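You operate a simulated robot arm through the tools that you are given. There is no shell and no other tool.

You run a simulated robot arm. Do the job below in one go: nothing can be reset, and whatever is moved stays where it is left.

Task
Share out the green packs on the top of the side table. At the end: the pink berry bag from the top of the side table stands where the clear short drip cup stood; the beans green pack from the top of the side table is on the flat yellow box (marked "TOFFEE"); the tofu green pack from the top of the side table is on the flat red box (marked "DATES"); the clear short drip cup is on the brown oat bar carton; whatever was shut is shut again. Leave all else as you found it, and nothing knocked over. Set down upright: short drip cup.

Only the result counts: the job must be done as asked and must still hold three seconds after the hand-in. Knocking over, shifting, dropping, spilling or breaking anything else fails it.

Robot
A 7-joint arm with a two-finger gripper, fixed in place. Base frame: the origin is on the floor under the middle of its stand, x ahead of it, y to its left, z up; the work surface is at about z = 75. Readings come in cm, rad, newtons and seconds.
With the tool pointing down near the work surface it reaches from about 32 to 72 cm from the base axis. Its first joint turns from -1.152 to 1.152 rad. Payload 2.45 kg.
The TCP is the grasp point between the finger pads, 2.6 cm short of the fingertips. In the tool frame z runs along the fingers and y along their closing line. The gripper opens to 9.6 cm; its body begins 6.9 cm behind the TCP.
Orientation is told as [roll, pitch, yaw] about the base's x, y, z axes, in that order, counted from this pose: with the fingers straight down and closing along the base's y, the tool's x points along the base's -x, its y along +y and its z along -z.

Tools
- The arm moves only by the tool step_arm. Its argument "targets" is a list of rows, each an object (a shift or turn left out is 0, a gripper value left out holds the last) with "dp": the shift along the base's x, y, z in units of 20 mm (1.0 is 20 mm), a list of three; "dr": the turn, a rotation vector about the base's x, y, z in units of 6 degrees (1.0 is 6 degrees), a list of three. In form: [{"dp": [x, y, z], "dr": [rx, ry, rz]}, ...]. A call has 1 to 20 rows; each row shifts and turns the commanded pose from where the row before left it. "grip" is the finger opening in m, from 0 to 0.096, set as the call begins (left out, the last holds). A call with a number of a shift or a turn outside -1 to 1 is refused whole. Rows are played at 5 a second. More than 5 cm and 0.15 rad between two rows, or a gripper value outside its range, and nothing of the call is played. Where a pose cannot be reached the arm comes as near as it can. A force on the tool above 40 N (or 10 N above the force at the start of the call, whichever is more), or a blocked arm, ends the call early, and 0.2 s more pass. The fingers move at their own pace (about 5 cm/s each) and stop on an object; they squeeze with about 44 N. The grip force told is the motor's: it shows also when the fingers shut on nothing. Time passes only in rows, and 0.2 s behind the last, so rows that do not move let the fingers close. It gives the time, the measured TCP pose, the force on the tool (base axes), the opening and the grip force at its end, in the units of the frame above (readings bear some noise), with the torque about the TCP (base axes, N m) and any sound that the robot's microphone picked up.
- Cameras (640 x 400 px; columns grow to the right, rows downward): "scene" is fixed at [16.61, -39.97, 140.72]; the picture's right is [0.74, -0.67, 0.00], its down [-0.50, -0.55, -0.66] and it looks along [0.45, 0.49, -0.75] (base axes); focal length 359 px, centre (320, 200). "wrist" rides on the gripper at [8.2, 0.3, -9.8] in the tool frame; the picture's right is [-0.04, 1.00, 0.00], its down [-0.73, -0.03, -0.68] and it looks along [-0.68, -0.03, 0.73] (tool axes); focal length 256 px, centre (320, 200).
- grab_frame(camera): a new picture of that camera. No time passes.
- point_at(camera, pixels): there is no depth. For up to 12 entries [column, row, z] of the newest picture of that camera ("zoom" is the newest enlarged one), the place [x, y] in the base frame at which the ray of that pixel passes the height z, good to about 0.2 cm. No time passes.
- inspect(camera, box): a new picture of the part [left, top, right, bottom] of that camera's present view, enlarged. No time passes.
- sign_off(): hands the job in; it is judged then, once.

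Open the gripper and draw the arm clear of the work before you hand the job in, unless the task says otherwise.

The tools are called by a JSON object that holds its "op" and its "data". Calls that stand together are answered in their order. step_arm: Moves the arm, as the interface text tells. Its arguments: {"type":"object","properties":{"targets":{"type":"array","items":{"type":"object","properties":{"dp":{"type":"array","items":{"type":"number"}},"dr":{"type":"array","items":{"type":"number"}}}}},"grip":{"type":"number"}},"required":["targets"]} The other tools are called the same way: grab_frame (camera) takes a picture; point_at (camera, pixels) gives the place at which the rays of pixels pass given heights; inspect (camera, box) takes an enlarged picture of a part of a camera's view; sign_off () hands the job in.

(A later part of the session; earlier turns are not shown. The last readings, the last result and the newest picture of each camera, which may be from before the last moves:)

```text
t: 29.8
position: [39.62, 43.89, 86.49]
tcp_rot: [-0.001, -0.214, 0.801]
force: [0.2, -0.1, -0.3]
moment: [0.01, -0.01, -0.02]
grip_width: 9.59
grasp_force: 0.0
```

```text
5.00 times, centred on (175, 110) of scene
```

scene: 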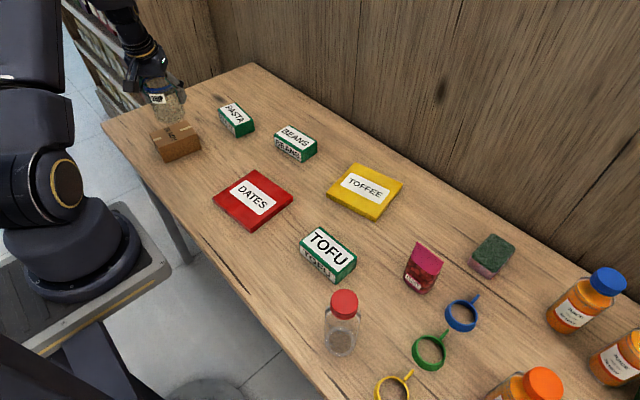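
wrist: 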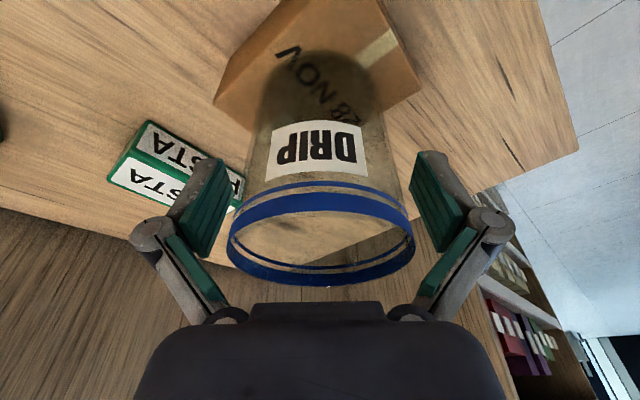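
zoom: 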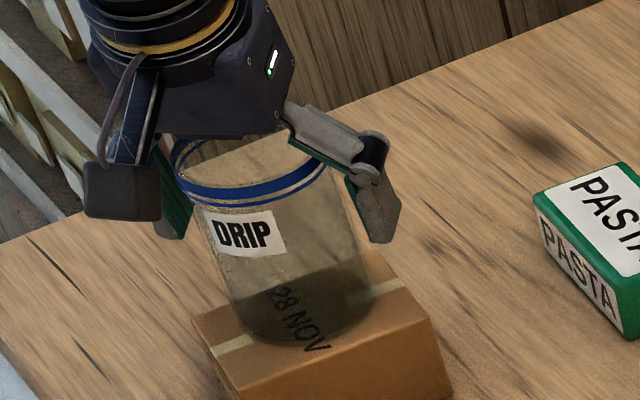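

The cup stands freely on the carton. I retract along the tool axis, and check where the red-capped bottle and rings are relative to the bag.

{"op": "step_arm", "data": {"targets": [{"dp": [-0.04, -0.045, 0.3]}, {"dp": [-0.08, -0.08, 0.5]}, {"dp": [-0.087, -0.09, 0.587]}, {"dp": [-0.087, -0.09, 0.587]}, {"dp": [-0.087, -0.09, 0.587]}, {"dp": [-0.087, -0.09, 0.587]}, {"dp": [-0.087, -0.09, 0.587]}, {"dp": [-0.087, -0.09, 0.587]}, {"dp": [-0.087, -0.09, 0.587]}, {"dp": [-0.087, -0.09, 0.587]}, {"dp": [-0.087, -0.09, 0.587]}, {"dp": [-0.087, -0.09, 0.587]}]}}

{"op": "grab_frame", "data": {"camera": "scene"}}

{"op": "point_at", "data": {"camera": "scene", "pixels": [[341, 348, 75], [343, 303, 88], [343, 303, 86], [343, 303, 90], [462, 330, 75], [446, 317, 76], [478, 297, 77]]}}

{"op": "inspect", "data": {"camera": "scene", "box": [310, 270, 390, 370]}}

```text
t: 32.4
position: [37.74, 41.75, 99.79]
tcp_rot: [0.001, -0.212, 0.801]
force: [0.6, 0.4, 0.1]
moment: [-0.02, 0.0, -0.02]
grip_width: 9.64
grasp_force: 0.1
```

```text
taken
```

scene: 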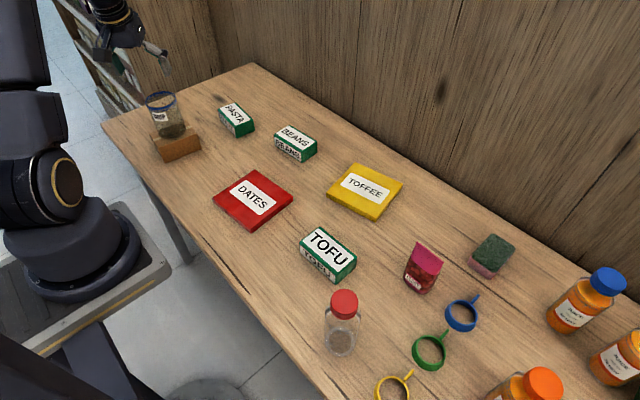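

```text
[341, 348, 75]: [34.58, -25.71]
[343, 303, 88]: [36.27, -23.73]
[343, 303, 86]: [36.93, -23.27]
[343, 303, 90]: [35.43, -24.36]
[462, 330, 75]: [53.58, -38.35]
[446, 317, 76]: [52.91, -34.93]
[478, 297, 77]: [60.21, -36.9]
```

```text
4.00 times, centred on (350, 320) of scene
```

zoom: 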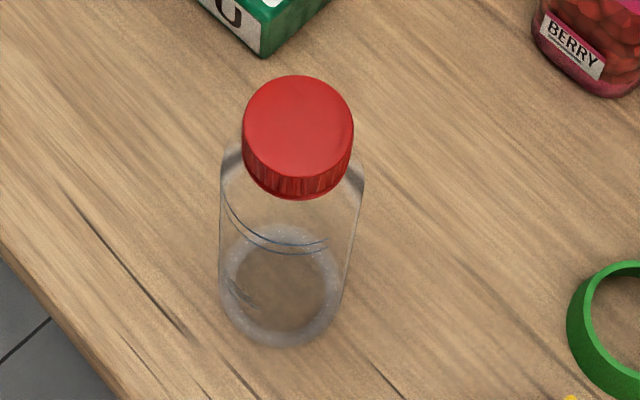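

The cup stands level on the carton. Next is the berry bag: I swing across at z≈100, bringing the yaw back to zero.

{"op": "step_arm", "data": {"targets": [{"dp": [0.2, -0.85, 0], "dr": [0, 0, -0.191]}, {"dp": [0.2, -0.85, 0], "dr": [0, 0, -0.191]}, {"dp": [0.2, -0.85, 0], "dr": [0, 0, -0.191]}, {"dp": [0.2, -0.85, 0], "dr": [0, 0, -0.191]}, {"dp": [0.2, -0.85, 0], "dr": [0, 0, -0.191]}, {"dp": [0.2, -0.85, 0], "dr": [0, 0, -0.191]}, {"dp": [0.2, -0.85, 0], "dr": [0, 0, -0.191]}, {"dp": [0.2, -0.85, 0], "dr": [0, 0, -0.191]}, {"dp": [0.2, -0.85, 0], "dr": [0, 0, -0.191]}, {"dp": [0.2, -0.85, 0], "dr": [0, 0, -0.191]}, {"dp": [0.2, -0.85, 0], "dr": [0, 0, -0.191]}, {"dp": [0.2, -0.85, 0], "dr": [0, 0, -0.191]}, {"dp": [0.2, -0.85, 0], "dr": [0, 0, -0.191]}, {"dp": [0.2, -0.85, 0], "dr": [0, 0, -0.191]}, {"dp": [0.2, -0.85, 0], "dr": [0, 0, -0.191]}, {"dp": [0.2, -0.85, 0], "dr": [0, 0, -0.191]}, {"dp": [0.2, -0.85, 0], "dr": [0, 0, -0.191]}, {"dp": [0.2, -0.85, 0], "dr": [0, 0, -0.191]}, {"dp": [0.2, -0.85, 0], "dr": [0, 0, -0.191]}, {"dp": [0.2, -0.85, 0], "dr": [0, 0, -0.191]}]}}

{"op": "step_arm", "data": {"targets": [{"dp": [0.2, -0.85, 0], "dr": [0, 0, -0.191]}, {"dp": [0.2, -0.85, 0], "dr": [0, 0, -0.191]}, {"dp": [0.2, -0.85, 0], "dr": [0, 0, -0.191]}, {"dp": [0.2, -0.85, 0], "dr": [0, 0, -0.191]}, {"dp": [0.2, -0.85, 0], "dr": [0, 0, -0.191]}, {"dp": [0.2, -0.85, 0], "dr": [0, 0, -0.191]}, {"dp": [0.2, -0.85, 0], "dr": [0, 0, -0.191]}, {"dp": [0.2, -0.85, 0], "dr": [0, 0, -0.191]}, {"dp": [0.2, -0.85, 0], "dr": [0, 0, -0.191]}, {"dp": [0.2, -0.85, 0], "dr": [0, 0, -0.191]}, {"dp": [0.2, -0.85, 0], "dr": [0, 0, -0.191]}, {"dp": [0.2, -0.85, 0], "dr": [0, 0, -0.191]}, {"dp": [0.2, -0.85, 0], "dr": [0, 0, -0.191]}, {"dp": [0.2, -0.85, 0], "dr": [0, 0, -0.191]}, {"dp": [0.2, -0.85, 0], "dr": [0, 0, -0.191]}, {"dp": [0.2, -0.85, 0], "dr": [0, 0, -0.191]}, {"dp": [0.2, -0.85, 0], "dr": [0, 0, -0.191]}, {"dp": [0.2, -0.85, 0], "dr": [0, 0, -0.191]}, {"dp": [0.2, -0.85, 0], "dr": [0, 0, -0.191]}, {"dp": [0.1, -0.7, -0.2], "dr": [0, 0, -0.021]}]}}

{"op": "grab_frame", "data": {"camera": "wrist"}}

{"op": "grab_frame", "data": {"camera": "scene"}}

```text
t: 36.6
position: [45.73, 7.84, 99.87]
tcp_rot: [0.0, -0.212, 0.402]
force: [0.3, 0.3, -0.3]
moment: [0.0, 0.04, -0.02]
grip_width: 9.62
grasp_force: 0.1
```

```text
t: 40.8
position: [53.48, -26.03, 99.4]
tcp_rot: [0.0, -0.214, 0.017]
force: [0.2, -0.6, 0.1]
moment: [-0.01, 0.01, 0.02]
grip_width: 9.62
grasp_force: 0.1
```

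```text
taken
```

wrist: 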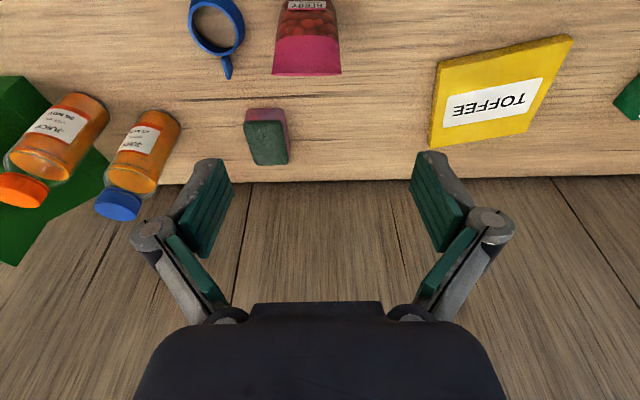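

```text
taken
```

scene: 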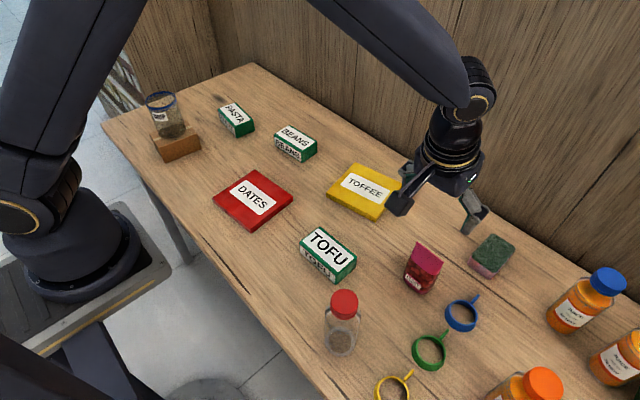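

The bag's top edge appears at row ~74, columns 272–341. I zoom and measure it.

{"op": "inspect", "data": {"camera": "wrist", "box": [240, 0, 380, 100]}}

{"op": "point_at", "data": {"camera": "wrist", "pixels": [[272, 74, 84], [341, 74, 84], [272, 74, 85], [341, 74, 85], [281, 1, 75], [335, 1, 75]]}}

{"op": "inspect", "data": {"camera": "scene", "box": [390, 230, 460, 300]}}

```text
4.00 times, centred on (310, 50) of wrist
```

zoom: 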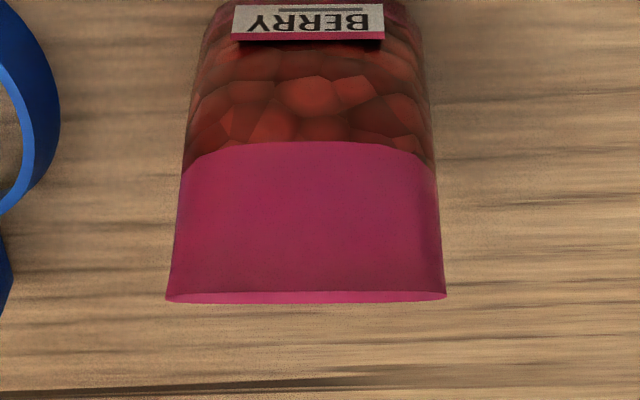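

```text
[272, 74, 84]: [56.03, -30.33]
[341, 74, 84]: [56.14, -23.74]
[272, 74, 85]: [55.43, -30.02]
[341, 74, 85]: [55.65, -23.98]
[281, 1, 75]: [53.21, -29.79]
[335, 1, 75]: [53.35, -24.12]
```

```text
5.71 times, centred on (425, 265) of scene
```

zoom: 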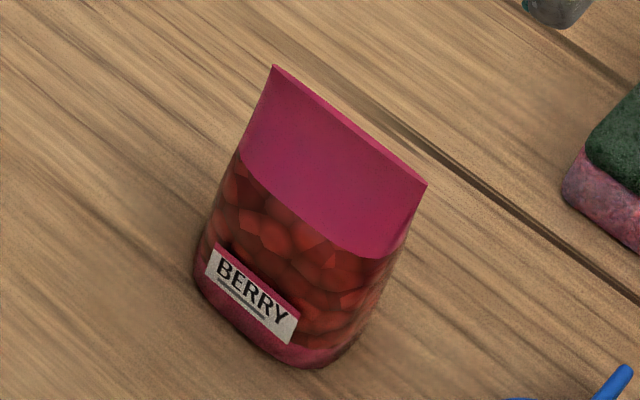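

The bag's centre line is at y≈-26.9 with its top edge at z≈85–86 and x≈55.5, width about 5.8 cm along y. I go down part way, correcting y and yaw, to look closer.

{"op": "step_arm", "data": {"targets": [{"dp": [0, -0.1, -0.6], "dr": [0, 0, -0.08]}, {"dp": [0, -0.1, -0.6], "dr": [0, 0, -0.08]}, {"dp": [0, -0.1, -0.6]}, {"dp": [0, -0.1, -0.6]}, {"dp": [0, -0.04, -0.6]}, {}]}}

{"op": "grab_frame", "data": {"camera": "wrist"}}

{"op": "grab_frame", "data": {"camera": "scene"}}

```text
t: 42.2
position: [53.4, -26.72, 93.35]
tcp_rot: [0.0, -0.212, 0.0]
force: [-0.3, -0.4, -0.4]
moment: [-0.01, -0.01, 0.0]
grip_width: 9.63
grasp_force: 0.1
```

```text
taken
```

wrist: 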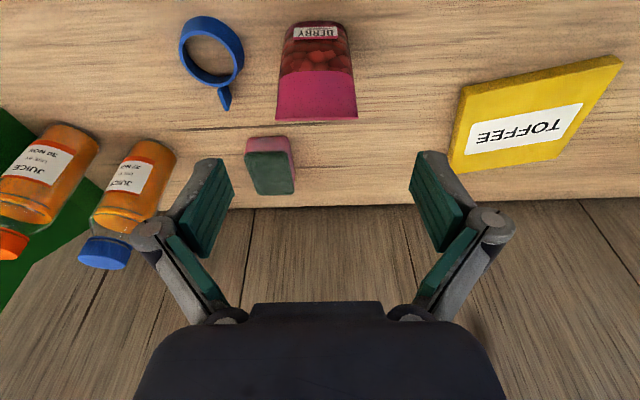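

```text
taken
```

scene: 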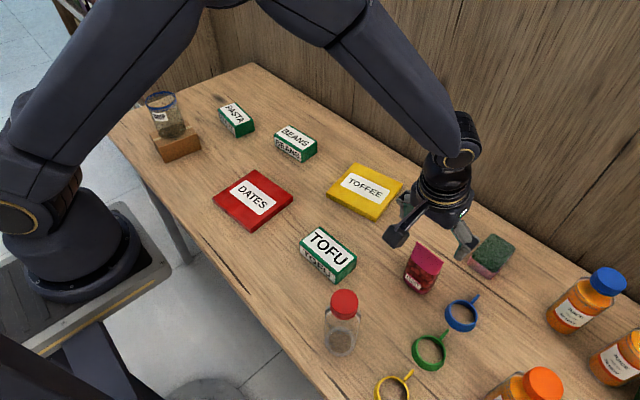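

The whole bag is visible now (top edge row ~117, columns 276–357; base near row 25). I measure it again.

{"op": "inspect", "data": {"camera": "wrist", "box": [250, 10, 390, 130]}}

{"op": "point_at", "data": {"camera": "wrist", "pixels": [[276, 118, 84], [357, 117, 84], [276, 118, 85], [357, 117, 85], [276, 118, 86], [357, 117, 86], [289, 25, 75], [342, 25, 75], [316, 21, 75]]}}

```text
3.33 times, centred on (320, 70) of wrist
```

zoom: 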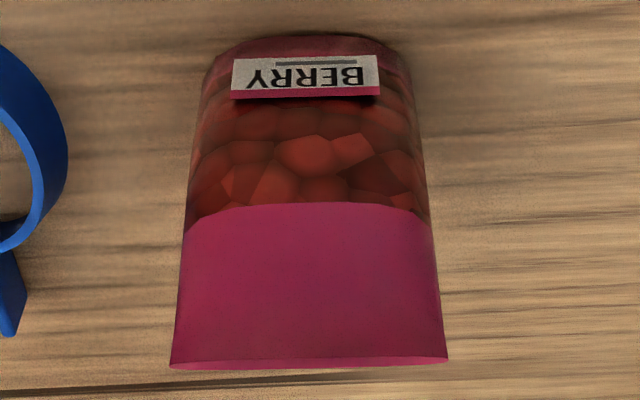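

```text
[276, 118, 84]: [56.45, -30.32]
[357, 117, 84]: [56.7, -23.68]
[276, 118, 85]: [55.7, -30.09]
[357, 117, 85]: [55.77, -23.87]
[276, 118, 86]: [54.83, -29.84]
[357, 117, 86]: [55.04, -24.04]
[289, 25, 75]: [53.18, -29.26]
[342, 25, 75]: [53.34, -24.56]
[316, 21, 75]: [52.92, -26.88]
```

Bag centre is about (55.0,-26.95), top at z≈86. I narrow the fingers to 8.2 cm to stay clear of the blue ring and descend to z≈84 first.

{"op": "step_arm", "data": {"targets": [{"dp": [0.067, -0.01, -0.5]}, {"dp": [0.067, -0.01, -0.5]}, {"dp": [0.067, -0.01, -0.5]}, {"dp": [0.067, -0.01, -0.5]}, {"dp": [0.067, -0.01, -0.5]}, {"dp": [0.067, -0.01, -0.5]}, {"dp": [0.067, -0.01, -0.5]}, {"dp": [0.067, -0.01, -0.5]}, {"dp": [0.067, -0.01, -0.5]}, {}], "grip": 0.082}}

{"op": "grab_frame", "data": {"camera": "wrist"}}

{"op": "inspect", "data": {"camera": "scene", "box": [370, 180, 510, 320]}}

```text
t: 44.4
position: [54.62, -26.94, 84.35]
tcp_rot: [0.002, -0.213, 0.001]
force: [0.1, 1.5, -0.5]
moment: [-0.02, 0.01, 0.03]
grip_width: 8.18
grasp_force: 0.1
```

```text
taken
```

wrist: 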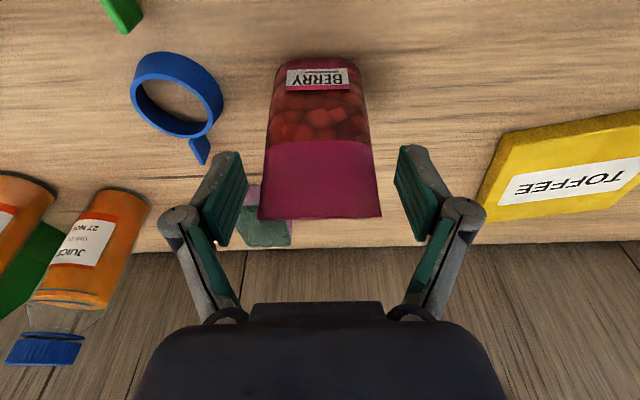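

```text
2.86 times, centred on (440, 250) of scene
```

zoom: 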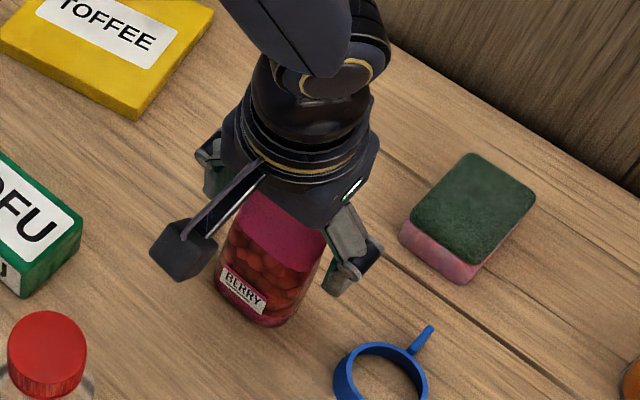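

The bag is centred between the fingers (columns 258–382). I lower the last 3.3 cm.

{"op": "step_arm", "data": {"targets": [{"dp": [0.03, 0, -0.28]}, {"dp": [0.03, 0, -0.28]}, {"dp": [0.03, 0, -0.28]}, {"dp": [0.03, 0, -0.28]}, {"dp": [0.03, 0, -0.28]}, {"dp": [0.03, 0, -0.28]}, {}]}}

{"op": "grab_frame", "data": {"camera": "wrist"}}

{"op": "inspect", "data": {"camera": "scene", "box": [370, 180, 510, 320]}}

```text
t: 46.0
position: [54.93, -27.08, 81.14]
tcp_rot: [-0.001, -0.214, -0.001]
force: [0.3, -1.0, 0.4]
moment: [0.0, 0.01, 0.0]
grip_width: 8.17
grasp_force: 0.0
```

```text
taken
```

wrist: 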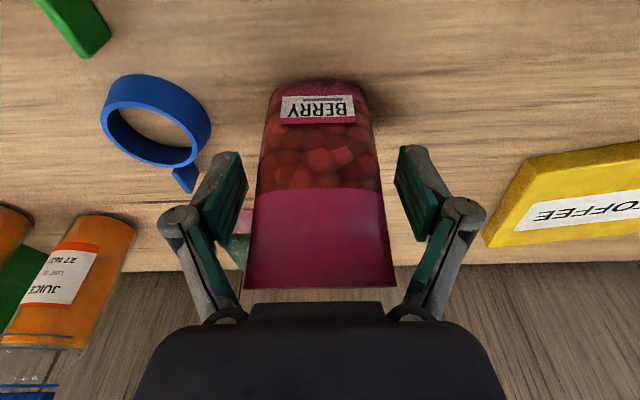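

```text
2.86 times, centred on (440, 250) of scene
```

zoom: 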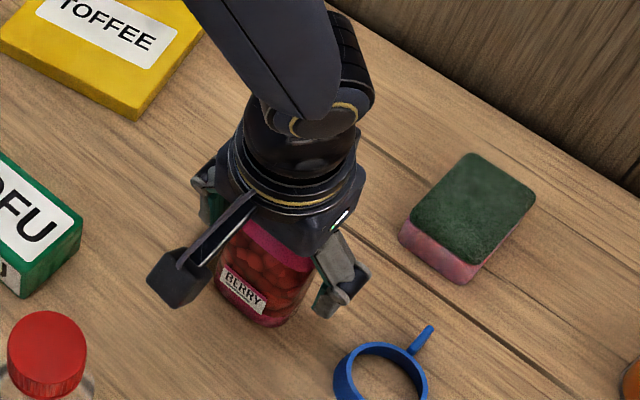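

The fingers straddle the bag with clearance from the body. I close on it.

{"op": "step_arm", "data": {"targets": [{}, {}, {}, {}, {}, {}], "grip": 0.04}}

{"op": "grab_frame", "data": {"camera": "wrist"}}

```text
t: 47.4
position: [54.98, -26.92, 81.16]
tcp_rot: [-0.001, -0.214, 0.001]
force: [-3.3, 1.8, 12.6]
moment: [0.03, 0.18, -0.02]
grip_width: 6.48
grasp_force: 43.7
```

```text
taken
```

wrist: 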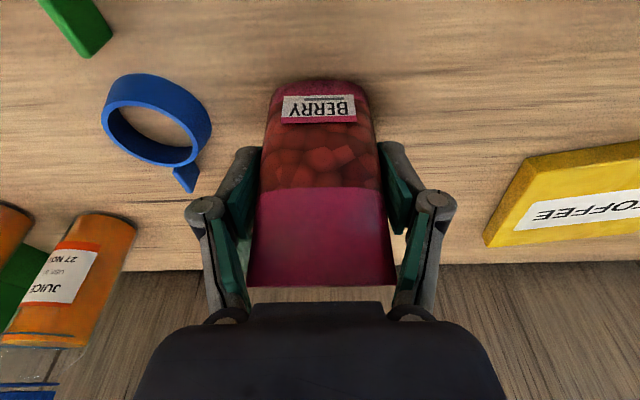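

Grip width 6.48 cm at 43.7 N. I lift the bag gently.

{"op": "step_arm", "data": {"targets": [{"dp": [0, 0, 0.1]}, {"dp": [0, 0, 0.15]}, {"dp": [0, 0, 0.2]}, {"dp": [0, 0, 0.3]}, {"dp": [0, 0, 0.4]}, {"dp": [0, 0, 0.5]}, {"dp": [0, 0, 0.5]}, {"dp": [0, 0, 0.5]}, {"dp": [0, 0, 0.5]}, {"dp": [0, 0, 0.3]}, {"dp": [0, 0, 0.1]}, {}]}}

{"op": "grab_frame", "data": {"camera": "wrist"}}

{"op": "inspect", "data": {"camera": "scene", "box": [370, 150, 510, 290]}}

```text
t: 50.0
position: [54.98, -26.9, 88.21]
tcp_rot: [0.002, -0.213, 0.002]
force: [-0.4, -0.5, -1.3]
moment: [-0.02, -0.02, 0.03]
grip_width: 6.39
grasp_force: 43.8
```

```text
taken
```

wrist: 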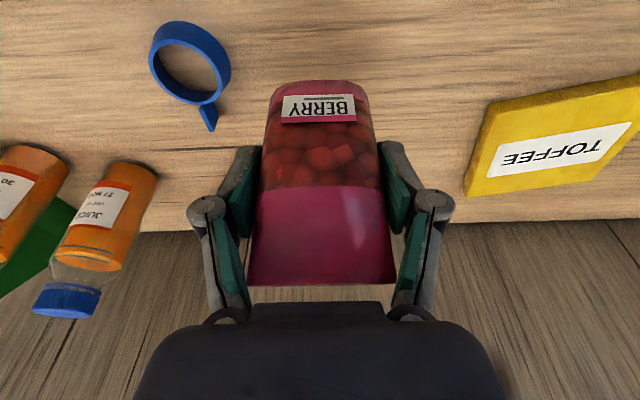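

```text
2.86 times, centred on (440, 220) of scene
```

zoom: 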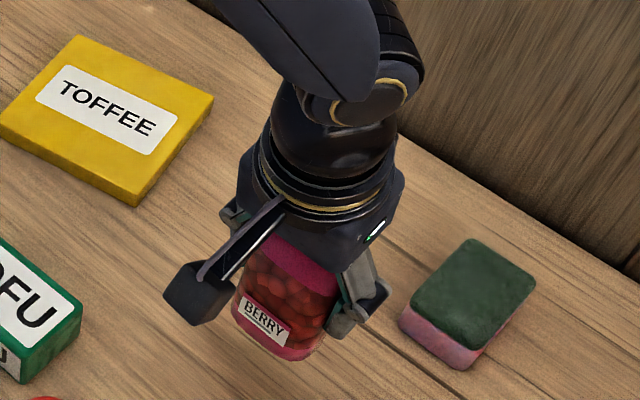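

The bag is held steady and upright. I carry it to the cup's former spot (69.55,-21.0), turning the yaw to -16.5° as in the earlier reachable pose.

{"op": "step_arm", "data": {"targets": [{"dp": [0.2, 0.08, 0], "dr": [0, 0, -0.1]}, {"dp": [0.4, 0.16, 0], "dr": [0, 0, -0.17]}, {"dp": [0.48, 0.195, 0], "dr": [0, 0, -0.18]}, {"dp": [0.48, 0.195, 0], "dr": [0, 0, -0.18]}, {"dp": [0.48, 0.195, 0], "dr": [0, 0, -0.18]}, {"dp": [0.48, 0.195, 0], "dr": [0, 0, -0.18]}, {"dp": [0.48, 0.195, 0], "dr": [0, 0, -0.18]}, {"dp": [0.48, 0.195, 0], "dr": [0, 0, -0.18]}, {"dp": [0.48, 0.195, 0], "dr": [0, 0, -0.18]}, {"dp": [0.48, 0.195, 0], "dr": [0, 0, -0.18]}, {"dp": [0.48, 0.195, 0], "dr": [0, 0, -0.18]}, {"dp": [0.48, 0.195, 0], "dr": [0, 0, -0.18]}, {"dp": [0.48, 0.195, 0], "dr": [0, 0, -0.18]}, {"dp": [0.48, 0.195, 0], "dr": [0, 0, -0.18]}, {"dp": [0.48, 0.195, 0], "dr": [0, 0, -0.17]}, {"dp": [0.38, 0.15, 0], "dr": [0, 0, -0.15]}, {"dp": [0.06, 0.02, 0]}, {}]}}

{"op": "grab_frame", "data": {"camera": "wrist"}}

{"op": "grab_frame", "data": {"camera": "scene"}}

```text
t: 53.8
position: [69.56, -21.0, 88.08]
tcp_rot: [-0.001, -0.213, -0.287]
force: [1.5, 0.2, -1.0]
moment: [-0.02, 0.01, 0.02]
grip_width: 6.25
grasp_force: 43.9
```

```text
taken
```

wrist: 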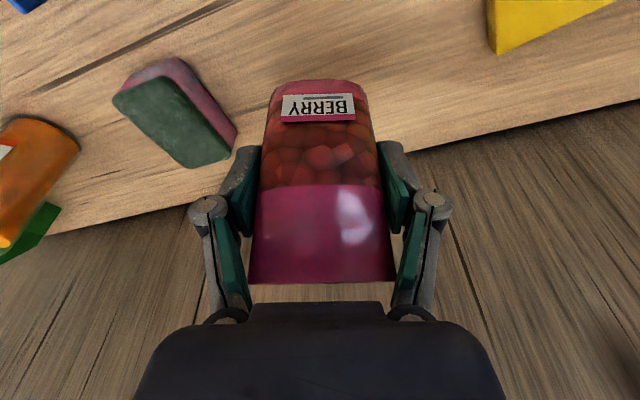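

```text
taken
```

scene: 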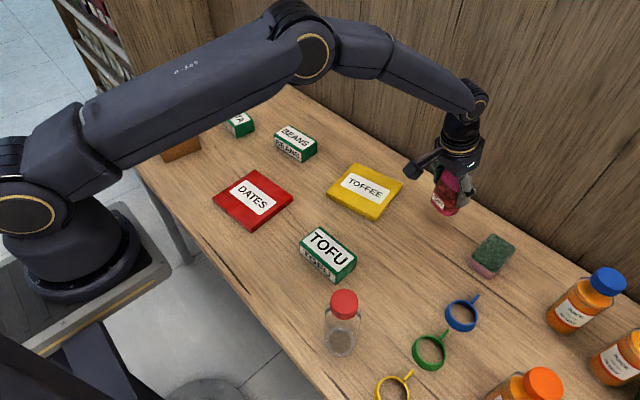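

The bag is over its target. I lower to just above contact, then creep down in 1 mm steps.

{"op": "step_arm", "data": {"targets": [{"dp": [0, 0, -0.3]}, {"dp": [0, 0, -0.4]}, {"dp": [0, 0, -0.5]}, {"dp": [0, 0, -0.5]}, {"dp": [0, 0, -0.5]}, {"dp": [0, 0, -0.4]}, {"dp": [0, 0, -0.2]}, {"dp": [0, 0, -0.1]}, {"dp": [0, 0, -0.05]}, {"dp": [0, 0, -0.05]}, {"dp": [0, 0, -0.05]}, {"dp": [0, 0, -0.05]}, {"dp": [0, 0, -0.05]}]}}

{"op": "inspect", "data": {"camera": "scene", "box": [390, 120, 510, 240]}}

```text
t: 56.6
position: [69.48, -20.95, 81.84]
tcp_rot: [-0.002, -0.212, -0.288]
force: [0.0, -0.4, -0.8]
moment: [0.0, -0.01, 0.01]
grip_width: 6.15
grasp_force: 43.8
```

```text
3.33 times, centred on (450, 180) of scene
```

zoom: 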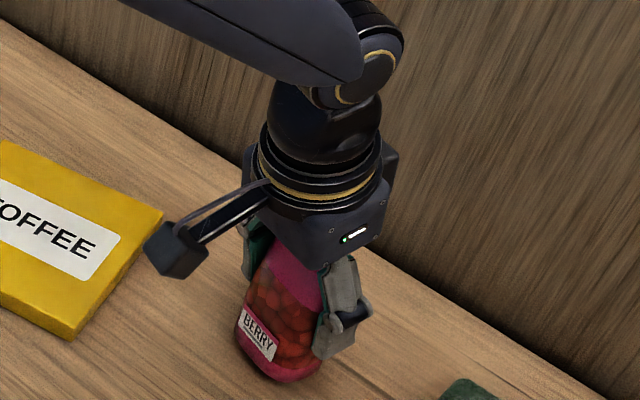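

No contact yet at z=81.84; I keep creeping down.

{"op": "step_arm", "data": {"targets": [{"dp": [0, 0, -0.05]}, {"dp": [0, 0, -0.05]}, {"dp": [0, 0, -0.05]}, {"dp": [0, 0, -0.05]}, {"dp": [0, 0, -0.05]}]}}

```text
t: 57.8
position: [69.5, -21.1, 81.32]
tcp_rot: [0.0, -0.214, -0.287]
force: [-0.2, -0.4, 1.5]
moment: [0.05, 0.02, 0.02]
grip_width: 6.15
grasp_force: 44.2
```

A slight upward force of 1.5 N suggests contact is near; I go in 0.6 mm steps.

{"op": "step_arm", "data": {"targets": [{"dp": [0, 0, -0.03]}, {"dp": [0, 0, -0.03]}, {}]}}

```text
t: 58.6
position: [69.52, -20.9, 81.33]
tcp_rot: [0.0, -0.217, -0.286]
force: [-4.6, 1.6, 14.7]
moment: [0.44, 0.18, 0.1]
grip_width: 6.14
grasp_force: 43.9
```

Contact is clear at 14.7 N. I open the fingers to 8.6 cm to release the bag.

{"op": "step_arm", "data": {"targets": [{}, {}, {}, {}, {}], "grip": 0.086}}

{"op": "grab_frame", "data": {"camera": "wrist"}}

{"op": "inspect", "data": {"camera": "scene", "box": [390, 120, 510, 240]}}

```text
t: 59.8
position: [69.43, -21.11, 81.22]
tcp_rot: [-0.001, -0.214, -0.288]
force: [0.7, 0.6, -0.4]
moment: [-0.02, 0.01, 0.02]
grip_width: 8.58
grasp_force: 0.1
```

```text
taken
```

wrist: 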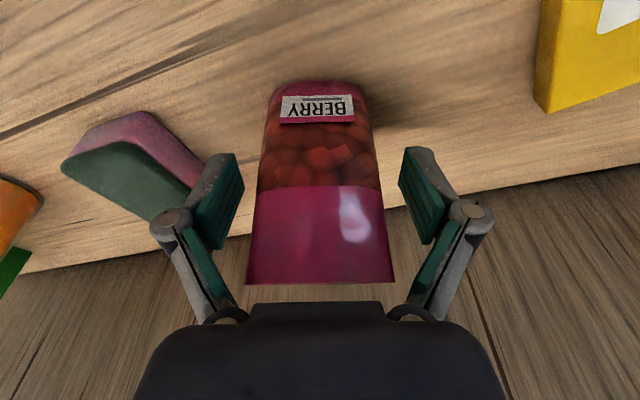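

```text
3.33 times, centred on (450, 180) of scene
```

zoom: 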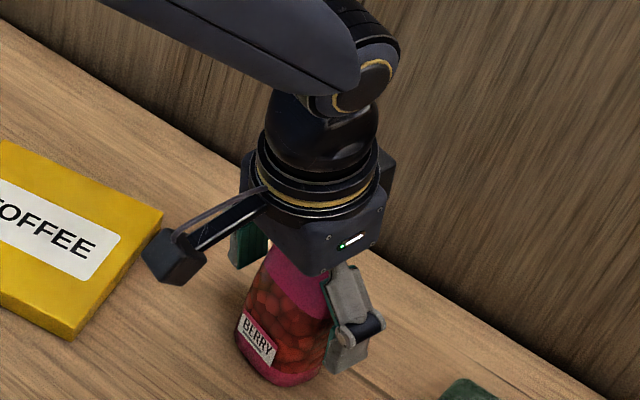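

The bag stands on its own where the cup was. I retract along the tool axis, then undo the tilt.

{"op": "step_arm", "data": {"targets": [{"dp": [-0.06, 0.018, 0.3]}, {"dp": [-0.1, 0.03, 0.5]}, {"dp": [-0.12, 0.035, 0.57]}, {"dp": [-0.12, 0.035, 0.57]}, {"dp": [-0.12, 0.035, 0.57]}, {"dp": [-0.12, 0.035, 0.57]}, {"dp": [-0.12, 0.035, 0.57]}, {"dp": [-0.12, 0.035, 0.57]}, {"dp": [-0.12, 0.035, 0.57]}, {"dp": [-0.12, 0.035, 0.57]}, {"dp": [-0.12, 0.035, 0.57]}, {"dp": [-0.12, 0.035, 0.57]}, {"dp": [-0.3, 0.3, 0.1], "dr": [0.145, 0.49, 0]}, {"dp": [-0.3, 0.3, 0.1], "dr": [0.145, 0.49, 0]}, {"dp": [-0.3, 0.3, 0.1], "dr": [0.145, 0.49, 0]}, {"dp": [-0.3, 0.3, 0.1], "dr": [0.145, 0.49, 0]}, {}]}}

{"op": "grab_frame", "data": {"camera": "scene"}}

{"op": "inspect", "data": {"camera": "scene", "box": [390, 170, 490, 270]}}

```text
t: 63.4
position: [64.29, -17.86, 94.89]
tcp_rot: [-0.001, 0.002, -0.288]
force: [-0.3, -1.1, -0.4]
moment: [0.0, 0.0, -0.02]
grip_width: 8.6
grasp_force: 0.1
```

```text
taken
```

scene: 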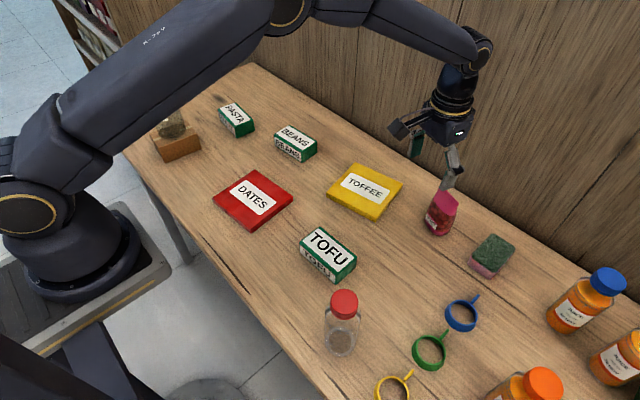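

```text
4.00 times, centred on (440, 220) of scene
```

zoom: 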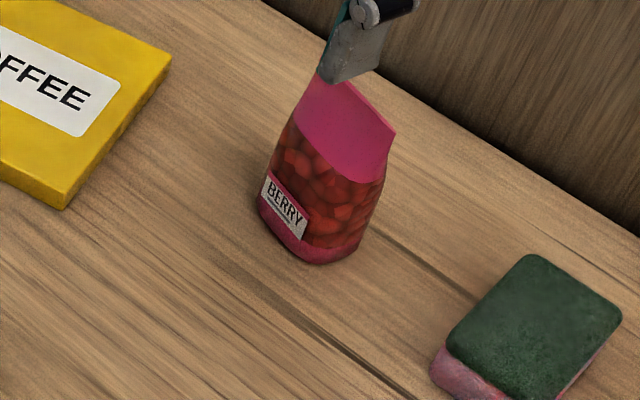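

The bag stands cleanly at about scene px (425,240). Now to the beans pack: I swing over at z≈95 and turn the yaw to about 95° so the fingers close across its 5.5 cm side.

{"op": "step_arm", "data": {"targets": [{"dp": [-0.02, 0.8, 0], "dr": [0, 0, 0.78]}, {"dp": [-0.02, 0.8, 0], "dr": [0, 0, 0.78]}, {"dp": [-0.02, 0.8, 0], "dr": [0, 0, 0.78]}, {"dp": [-0.02, 0.8, 0], "dr": [0, 0, 0.78]}, {"dp": [-0.02, 0.8, 0], "dr": [0, 0, 0.78]}, {"dp": [-0.02, 0.8, 0], "dr": [0, 0, 0.78]}, {"dp": [-0.02, 0.8, 0], "dr": [0, 0, 0.78]}, {"dp": [-0.02, 0.8, 0], "dr": [0, 0, 0.78]}, {"dp": [-0.02, 0.8, 0], "dr": [0, 0, 0.78]}, {"dp": [-0.02, 0.8, 0], "dr": [0, 0, 0.78]}, {"dp": [-0.02, 0.8, 0], "dr": [0, 0, 0.78]}, {"dp": [-0.02, 0.8, 0], "dr": [0, 0, 0.78]}], "grip": 0.086}}

{"op": "step_arm", "data": {"targets": [{"dp": [-0.02, 0.8, 0], "dr": [0, 0, 0.78]}, {"dp": [-0.02, 0.8, 0], "dr": [0, 0, 0.78]}, {"dp": [-0.02, 0.8, 0], "dr": [0, 0, 0.78]}, {"dp": [-0.02, 0.8, 0], "dr": [0, 0, 0.78]}, {"dp": [-0.02, 0.8, 0], "dr": [0, 0, 0.78]}, {"dp": [-0.02, 0.8, 0], "dr": [0, 0, 0.78]}, {"dp": [-0.02, 0.8, 0], "dr": [0, 0, 0.78]}, {"dp": [-0.02, 0.8, 0], "dr": [0, 0, 0.78]}, {"dp": [-0.02, 0.8, 0], "dr": [0, 0, 0.78]}, {"dp": [-0.02, 0.8, 0], "dr": [0, 0, 0.78]}, {"dp": [-0.02, 0.8, 0], "dr": [0, 0, 0.78]}, {"dp": [0, 0.8, 0], "dr": [0, 0, 0.6]}, {}]}}

{"op": "grab_frame", "data": {"camera": "wrist"}}

{"op": "grab_frame", "data": {"camera": "scene"}}

```text
t: 66.0
position: [63.81, 1.32, 94.87]
tcp_rot: [-0.001, 0.001, 0.695]
force: [-0.2, 0.5, 0.3]
moment: [-0.04, 0.01, 0.02]
grip_width: 8.6
grasp_force: 0.0
```

```text
t: 68.8
position: [63.61, 20.57, 95.08]
tcp_rot: [-0.001, -0.002, 1.654]
force: [0.0, 0.7, 0.5]
moment: [0.0, 0.01, -0.02]
grip_width: 8.59
grasp_force: 0.1
```

```text
taken
```

wrist: 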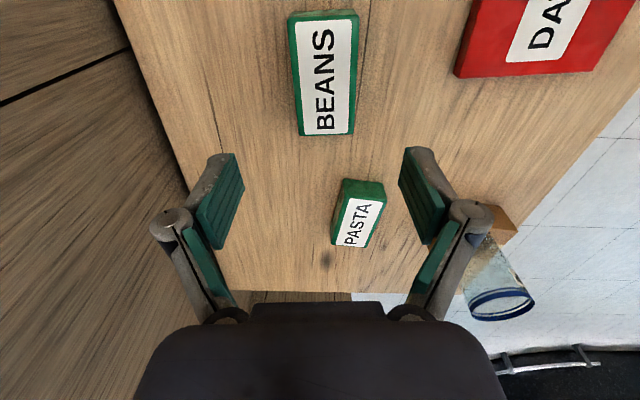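

```text
taken
```

scene: 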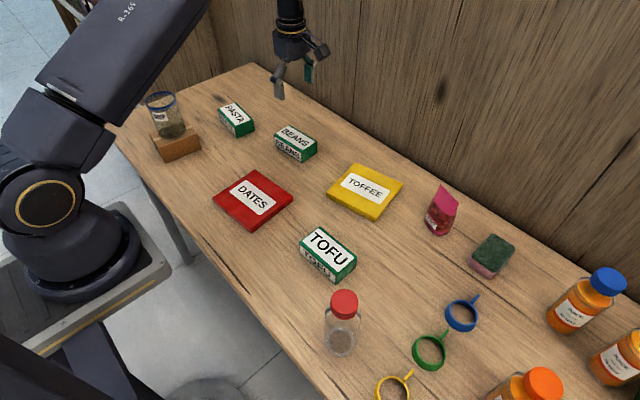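

The yaw was reached. The beans pack is at columns 288–358, rows 10–135; I measure its top corners from a zoom.

{"op": "inspect", "data": {"camera": "wrist", "box": [250, 0, 400, 145]}}

```text
2.76 times, centred on (325, 72) of wrist
```

zoom: 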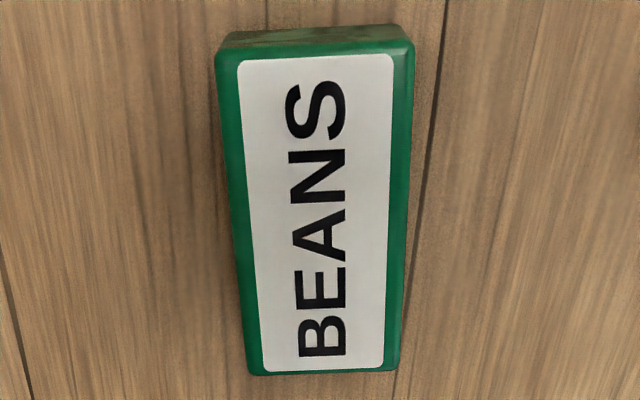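

Top-face corners in this zoom: (217,52), (412,42), (398,369), (250,373).

{"op": "point_at", "data": {"camera": "zoom", "pixels": [[217, 54, 79.2], [412, 44, 79.2], [398, 369, 79.2], [250, 373, 79.2]]}}

```text
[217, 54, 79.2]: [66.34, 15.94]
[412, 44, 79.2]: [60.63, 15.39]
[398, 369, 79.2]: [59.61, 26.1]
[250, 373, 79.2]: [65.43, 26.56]
```

Beans pack centre ≈ (63.1,21.1), yaw 95°, which matches the tool. I align and descend to z≈84 first.

{"op": "step_arm", "data": {"targets": [{"dp": [-0.2, 0.27, -0.3]}, {"dp": [0, 0, -0.6]}, {"dp": [0, 0, -0.7]}, {"dp": [0, 0, -0.7]}, {"dp": [0, 0, -0.7]}, {"dp": [0, 0, -0.7]}, {"dp": [0, 0, -0.7]}, {"dp": [0, 0, -0.6]}, {"dp": [0, 0, -0.4]}, {}]}}

{"op": "grab_frame", "data": {"camera": "wrist"}}

{"op": "inspect", "data": {"camera": "scene", "box": [230, 60, 370, 190]}}

```text
t: 71.0
position: [63.03, 20.89, 84.05]
tcp_rot: [0.0, 0.0, 1.653]
force: [-0.5, 0.3, 0.3]
moment: [0.0, -0.02, 0.01]
grip_width: 8.59
grasp_force: 0.1
```

```text
taken
```

wrist: 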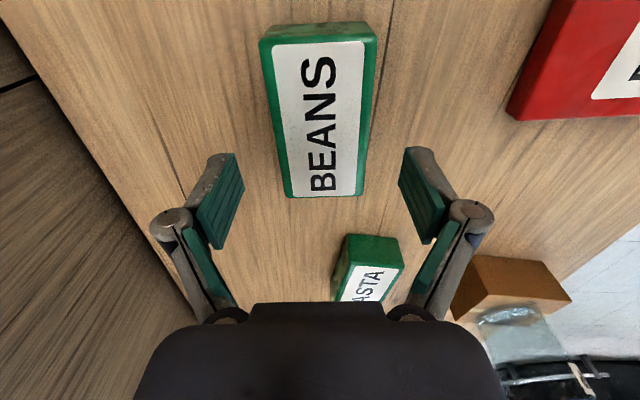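

```text
3.08 times, centred on (300, 125) of scene
```

zoom: 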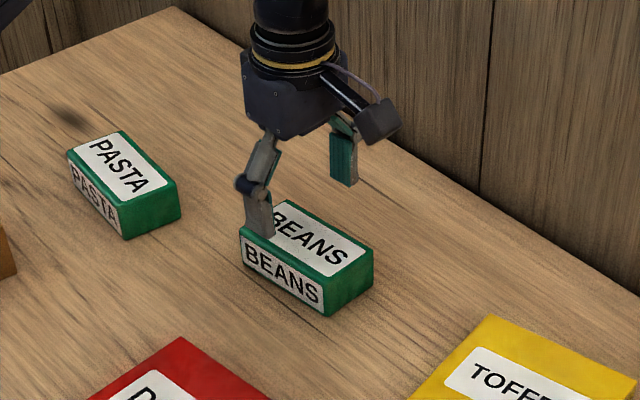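

The pack is centred between the fingers (columns ~262–376). I refine with the corner points once more.

{"op": "point_at", "data": {"camera": "wrist", "pixels": [[262, 45, 79.2], [376, 40, 79.2], [364, 195, 79.2], [288, 197, 79.2]]}}

```text
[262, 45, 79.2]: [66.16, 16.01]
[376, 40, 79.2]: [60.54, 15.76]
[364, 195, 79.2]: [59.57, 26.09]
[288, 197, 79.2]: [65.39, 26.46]
```

Well aligned (centre (62.9,21.1)). I descend to z≈78.4 and then close.

{"op": "step_arm", "data": {"targets": [{"dp": [0, 0.04, -0.5]}, {"dp": [0, 0.03, -0.5]}, {"dp": [0, 0.03, -0.5]}, {"dp": [0, 0, -0.5]}, {"dp": [0, 0, -0.4]}, {"dp": [0, 0, -0.25]}, {"dp": [0, 0, -0.17]}, {}]}}

{"op": "inspect", "data": {"camera": "scene", "box": [230, 60, 370, 190]}}

{"op": "grab_frame", "data": {"camera": "wrist"}}

```text
t: 72.8
position: [63.06, 21.25, 78.52]
tcp_rot: [0.0, 0.001, 1.653]
force: [-0.1, -0.4, 0.6]
moment: [-0.04, -0.01, 0.01]
grip_width: 8.62
grasp_force: 0.0
```

```text
3.08 times, centred on (300, 125) of scene
```

zoom: 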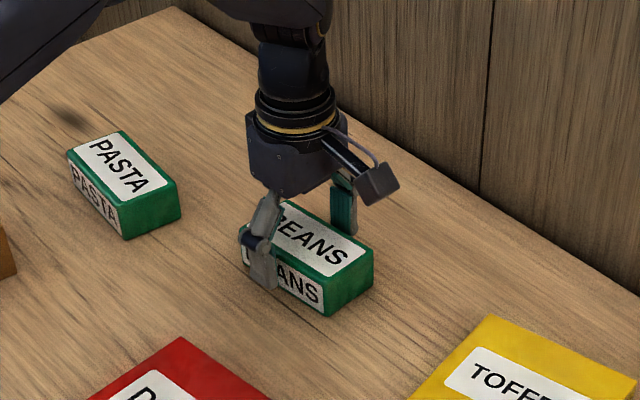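

```text
taken
```

wrist: 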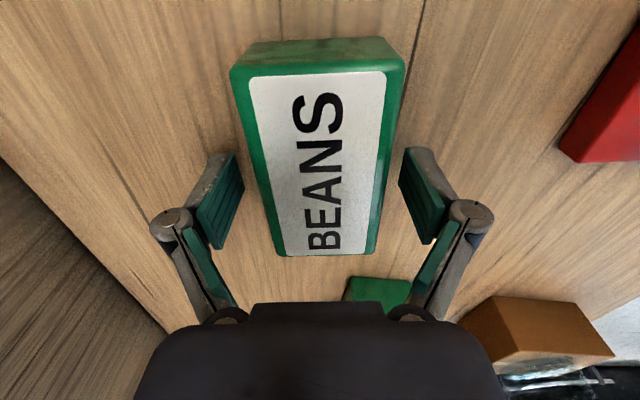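

The fingers straddle the pack midway along it. I close on it.

{"op": "step_arm", "data": {"targets": [{}, {}, {}, {}, {}, {}], "grip": 0.04}}

{"op": "grab_frame", "data": {"camera": "wrist"}}

```text
t: 74.2
position: [63.18, 21.14, 78.57]
tcp_rot: [0.0, -0.001, 1.653]
force: [-2.0, -0.1, 2.5]
moment: [-0.04, 0.14, -0.03]
grip_width: 6.16
grasp_force: 44.1
```

```text
taken
```

wrist: 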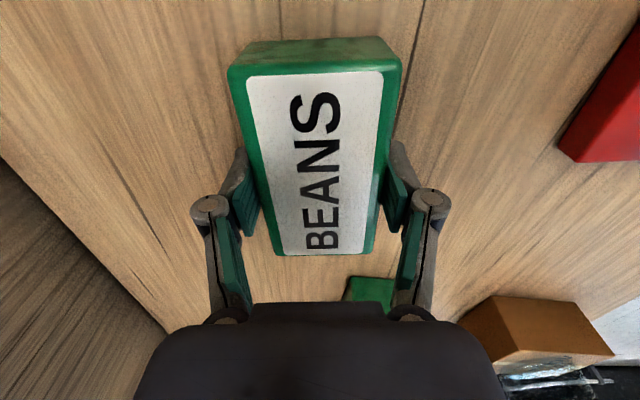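

Firm hold at 6.16 cm. I lift the pack to z≈87.

{"op": "step_arm", "data": {"targets": [{"dp": [0, 0, 0.1]}, {"dp": [0, 0, 0.2]}, {"dp": [0, 0, 0.3]}, {"dp": [0, 0, 0.5]}, {"dp": [0, 0, 0.6]}, {"dp": [0, 0, 0.6]}, {"dp": [0, 0, 0.6]}, {"dp": [0, 0, 0.6]}, {"dp": [0, 0, 0.5]}, {"dp": [0, 0, 0.2]}, {}]}}

{"op": "grab_frame", "data": {"camera": "wrist"}}

{"op": "grab_frame", "data": {"camera": "scene"}}

```text
t: 76.6
position: [63.15, 21.36, 87.06]
tcp_rot: [0.0, -0.001, 1.652]
force: [-0.3, 0.0, -1.9]
moment: [-0.03, 0.03, 0.01]
grip_width: 6.13
grasp_force: 43.7
```

```text
taken
```

wrist: 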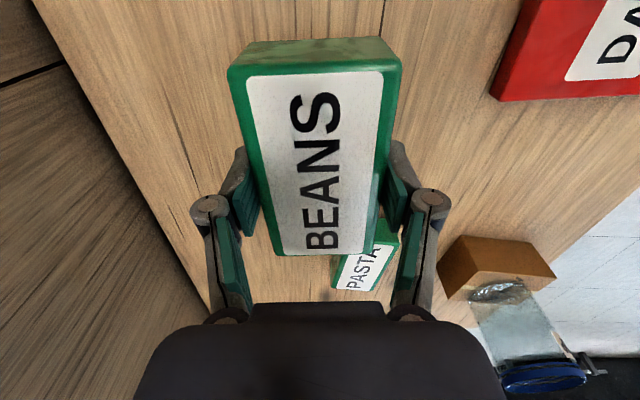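

```text
taken
```

scene: 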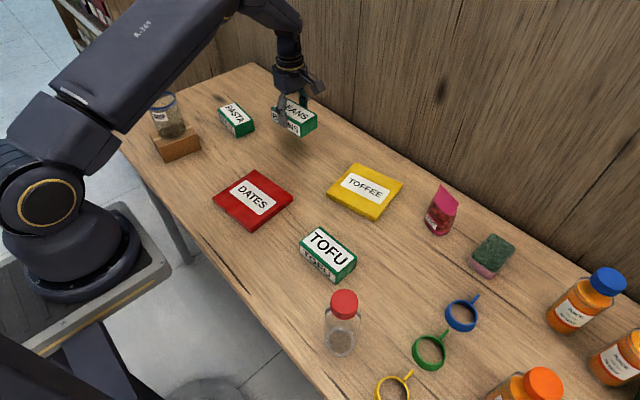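

The pack hangs level. I carry it over the yellow box at (65.4,-2.6), turning 5° to line up better with the box.

{"op": "step_arm", "data": {"targets": [{"dp": [0.03, -0.3, 0], "dr": [0, 0, 0.05]}, {"dp": [0.06, -0.6, 0], "dr": [0, 0, 0.05]}, {"dp": [0.065, -0.7, 0], "dr": [0, 0, 0.05]}, {"dp": [0.065, -0.7, 0], "dr": [0, 0, 0.05]}, {"dp": [0.065, -0.7, 0], "dr": [0, 0, 0.05]}, {"dp": [0.065, -0.7, 0], "dr": [0, 0, 0.05]}, {"dp": [0.065, -0.7, 0], "dr": [0, 0, 0.05]}, {"dp": [0.065, -0.7, 0], "dr": [0, 0, 0.05]}, {"dp": [0.065, -0.7, 0], "dr": [0, 0, 0.05]}, {"dp": [0.065, -0.7, 0], "dr": [0, 0, 0.05]}, {"dp": [0.065, -0.7, 0], "dr": [0, 0, 0.05]}, {"dp": [0.065, -0.7, 0], "dr": [0, 0, 0.05]}, {"dp": [0.065, -0.7, 0], "dr": [0, 0, 0.05]}, {"dp": [0.065, -0.7, 0], "dr": [0, 0, 0.05]}, {"dp": [0.065, -0.7, 0], "dr": [0, 0, 0.05]}, {"dp": [0.065, -0.7, 0], "dr": [0, 0, 0.05]}, {"dp": [0.065, -0.7, 0], "dr": [0, 0, 0.05]}, {"dp": [0.06, -0.6, 0]}, {"dp": [0.03, -0.4, 0]}, {}]}}

{"op": "grab_frame", "data": {"camera": "wrist"}}

{"op": "grab_frame", "data": {"camera": "scene"}}

```text
t: 80.8
position: [65.33, -3.55, 86.75]
tcp_rot: [-0.001, -0.001, 1.743]
force: [-0.1, 0.0, -2.0]
moment: [-0.01, 0.01, -0.01]
grip_width: 6.14
grasp_force: 44.2
```

```text
taken
```

wrist: 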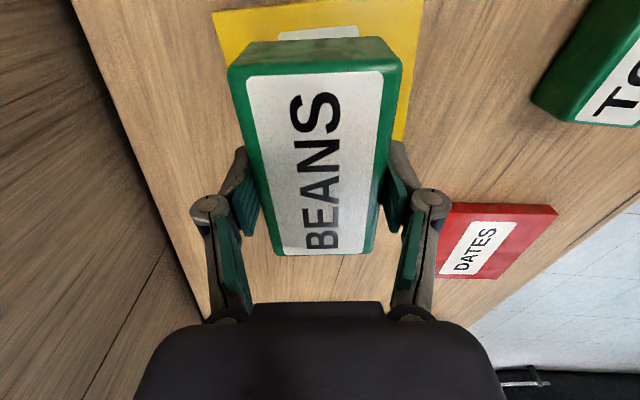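

```text
taken
```

scene: 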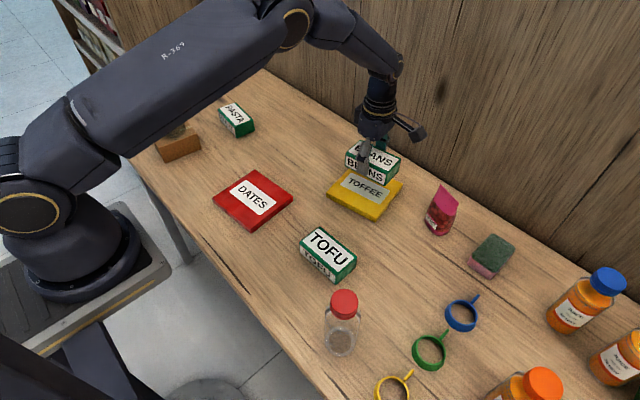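

I nudge y back by 0.9 cm and lower to just above the yellow box top.

{"op": "step_arm", "data": {"targets": [{"dp": [0.02, 0.25, -0.1]}, {"dp": [0.02, 0.22, -0.3]}, {"dp": [0, 0, -0.5]}, {"dp": [0, 0, -0.5]}, {"dp": [0, 0, -0.5]}, {"dp": [0, 0, -0.4]}, {"dp": [0, 0, -0.3]}, {"dp": [0, 0, -0.2]}, {}]}}

{"op": "inspect", "data": {"camera": "scene", "box": [310, 110, 430, 230]}}

{"op": "grab_frame", "data": {"camera": "wrist"}}

```text
t: 82.8
position: [65.47, -2.61, 81.29]
tcp_rot: [0.0, 0.001, 1.741]
force: [-0.2, 0.3, -2.5]
moment: [-0.02, 0.01, -0.02]
grip_width: 6.12
grasp_force: 44.3
```

```text
3.33 times, centred on (370, 170) of scene
```

zoom: 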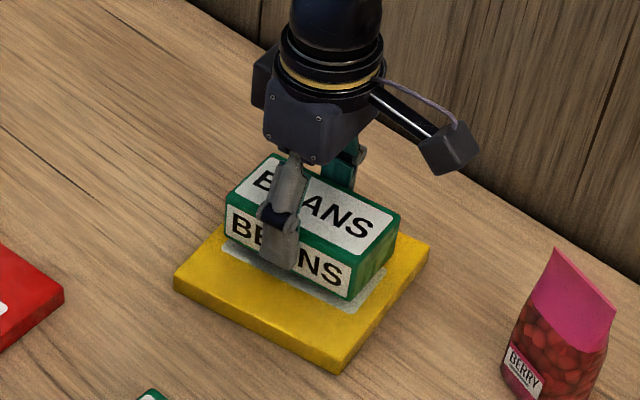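

```text
taken
```

wrist: 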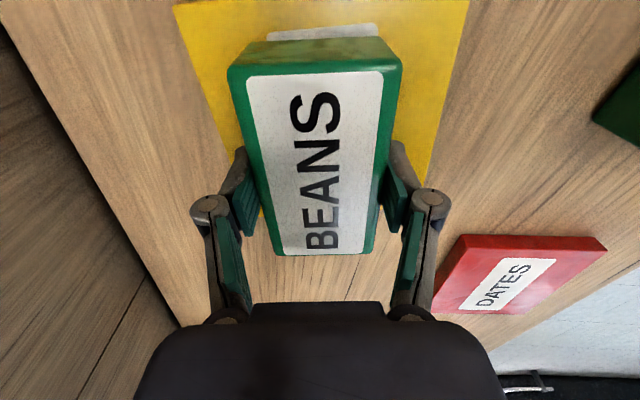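

The pack is well over the box. I creep down until contact.

{"op": "step_arm", "data": {"targets": [{"dp": [0, 0, -0.1]}, {"dp": [0, 0, -0.1]}, {"dp": [0, 0, -0.05]}, {"dp": [0, 0, -0.05]}, {"dp": [0, 0, -0.05]}, {}]}}

```text
t: 84.2
position: [65.42, -2.44, 80.66]
tcp_rot: [0.001, 0.0, 1.741]
force: [0.9, -0.7, -1.7]
moment: [0.03, 0.02, -0.01]
grip_width: 6.13
grasp_force: 44.1
```

No contact yet; continuing down in small steps.

{"op": "step_arm", "data": {"targets": [{"dp": [0, 0, -0.05]}, {"dp": [0, 0, -0.04]}, {"dp": [0, 0, -0.04]}, {}]}}

```text
t: 85.2
position: [65.42, -2.59, 80.31]
tcp_rot: [0.0, 0.0, 1.742]
force: [0.4, -0.2, -2.5]
moment: [-0.01, -0.02, -0.01]
grip_width: 6.11
grasp_force: 44.2
```

Still hanging free at z=80.3 (force -2.5 N). I go on in 0.8 mm steps.

{"op": "step_arm", "data": {"targets": [{"dp": [0, 0, -0.04]}, {"dp": [0, 0, -0.04]}, {"dp": [0, 0, -0.04]}, {}]}}

```text
t: 86.2
position: [65.47, -2.67, 80.35]
tcp_rot: [-0.003, 0.002, 1.741]
force: [-9.8, -1.0, 34.7]
moment: [0.08, 0.48, 0.01]
grip_width: 6.12
grasp_force: 44.1
```

Contact is made (34.7 N), so I ease up by 1 mm before opening.

{"op": "step_arm", "data": {"targets": [{"dp": [0, 0, 0.05]}, {}]}}

{"op": "inspect", "data": {"camera": "scene", "box": [310, 110, 430, 230]}}

```text
t: 86.8
position: [65.5, -2.58, 80.35]
tcp_rot: [-0.003, 0.003, 1.742]
force: [-2.8, -0.9, 28.9]
moment: [-0.05, 0.2, -0.09]
grip_width: 6.16
grasp_force: 43.9
```

```text
3.33 times, centred on (370, 170) of scene
```

zoom: 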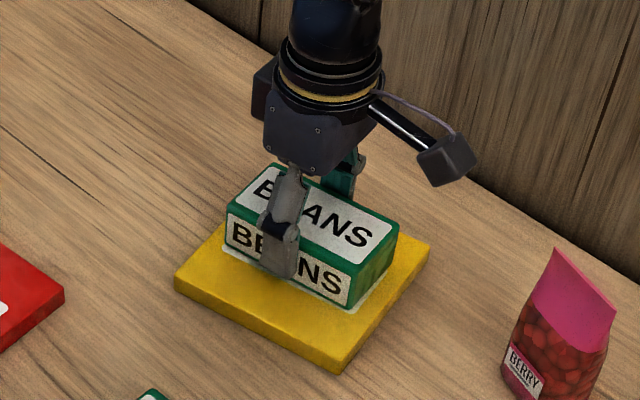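

The pack sits flat on the yellow box. I ease up slightly more and open to 8.6 cm.

{"op": "step_arm", "data": {"targets": [{"dp": [0, 0, 0.04]}, {}]}}

{"op": "step_arm", "data": {"targets": [{}, {}, {}, {}, {}], "grip": 0.086}}

{"op": "grab_frame", "data": {"camera": "wrist"}}

{"op": "inspect", "data": {"camera": "scene", "box": [310, 110, 430, 230]}}

```text
t: 87.4
position: [65.47, -2.57, 80.33]
tcp_rot: [-0.003, 0.002, 1.742]
force: [6.0, -2.5, 16.4]
moment: [-0.07, -0.29, -0.01]
grip_width: 6.14
grasp_force: 44.1
```

```text
t: 88.6
position: [65.44, -2.69, 80.28]
tcp_rot: [0.0, -0.001, 1.741]
force: [-0.1, -0.2, -0.3]
moment: [0.0, -0.01, 0.01]
grip_width: 8.59
grasp_force: 0.0
```

```text
taken
```

wrist: 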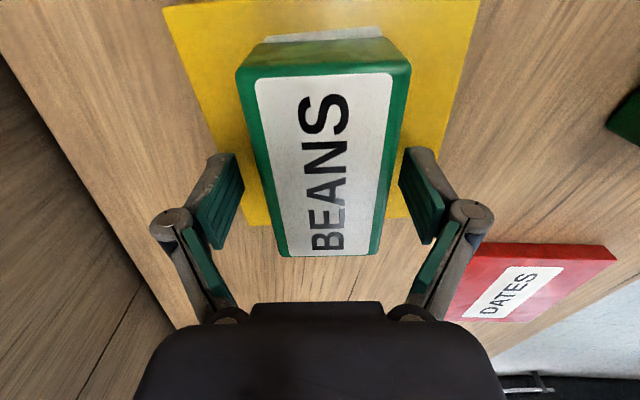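

```text
3.33 times, centred on (370, 170) of scene
```

zoom: 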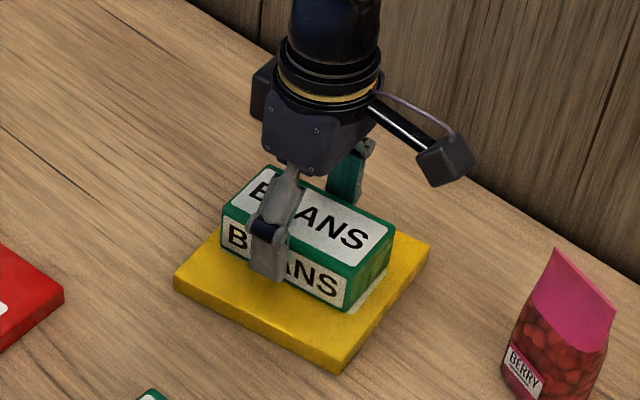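

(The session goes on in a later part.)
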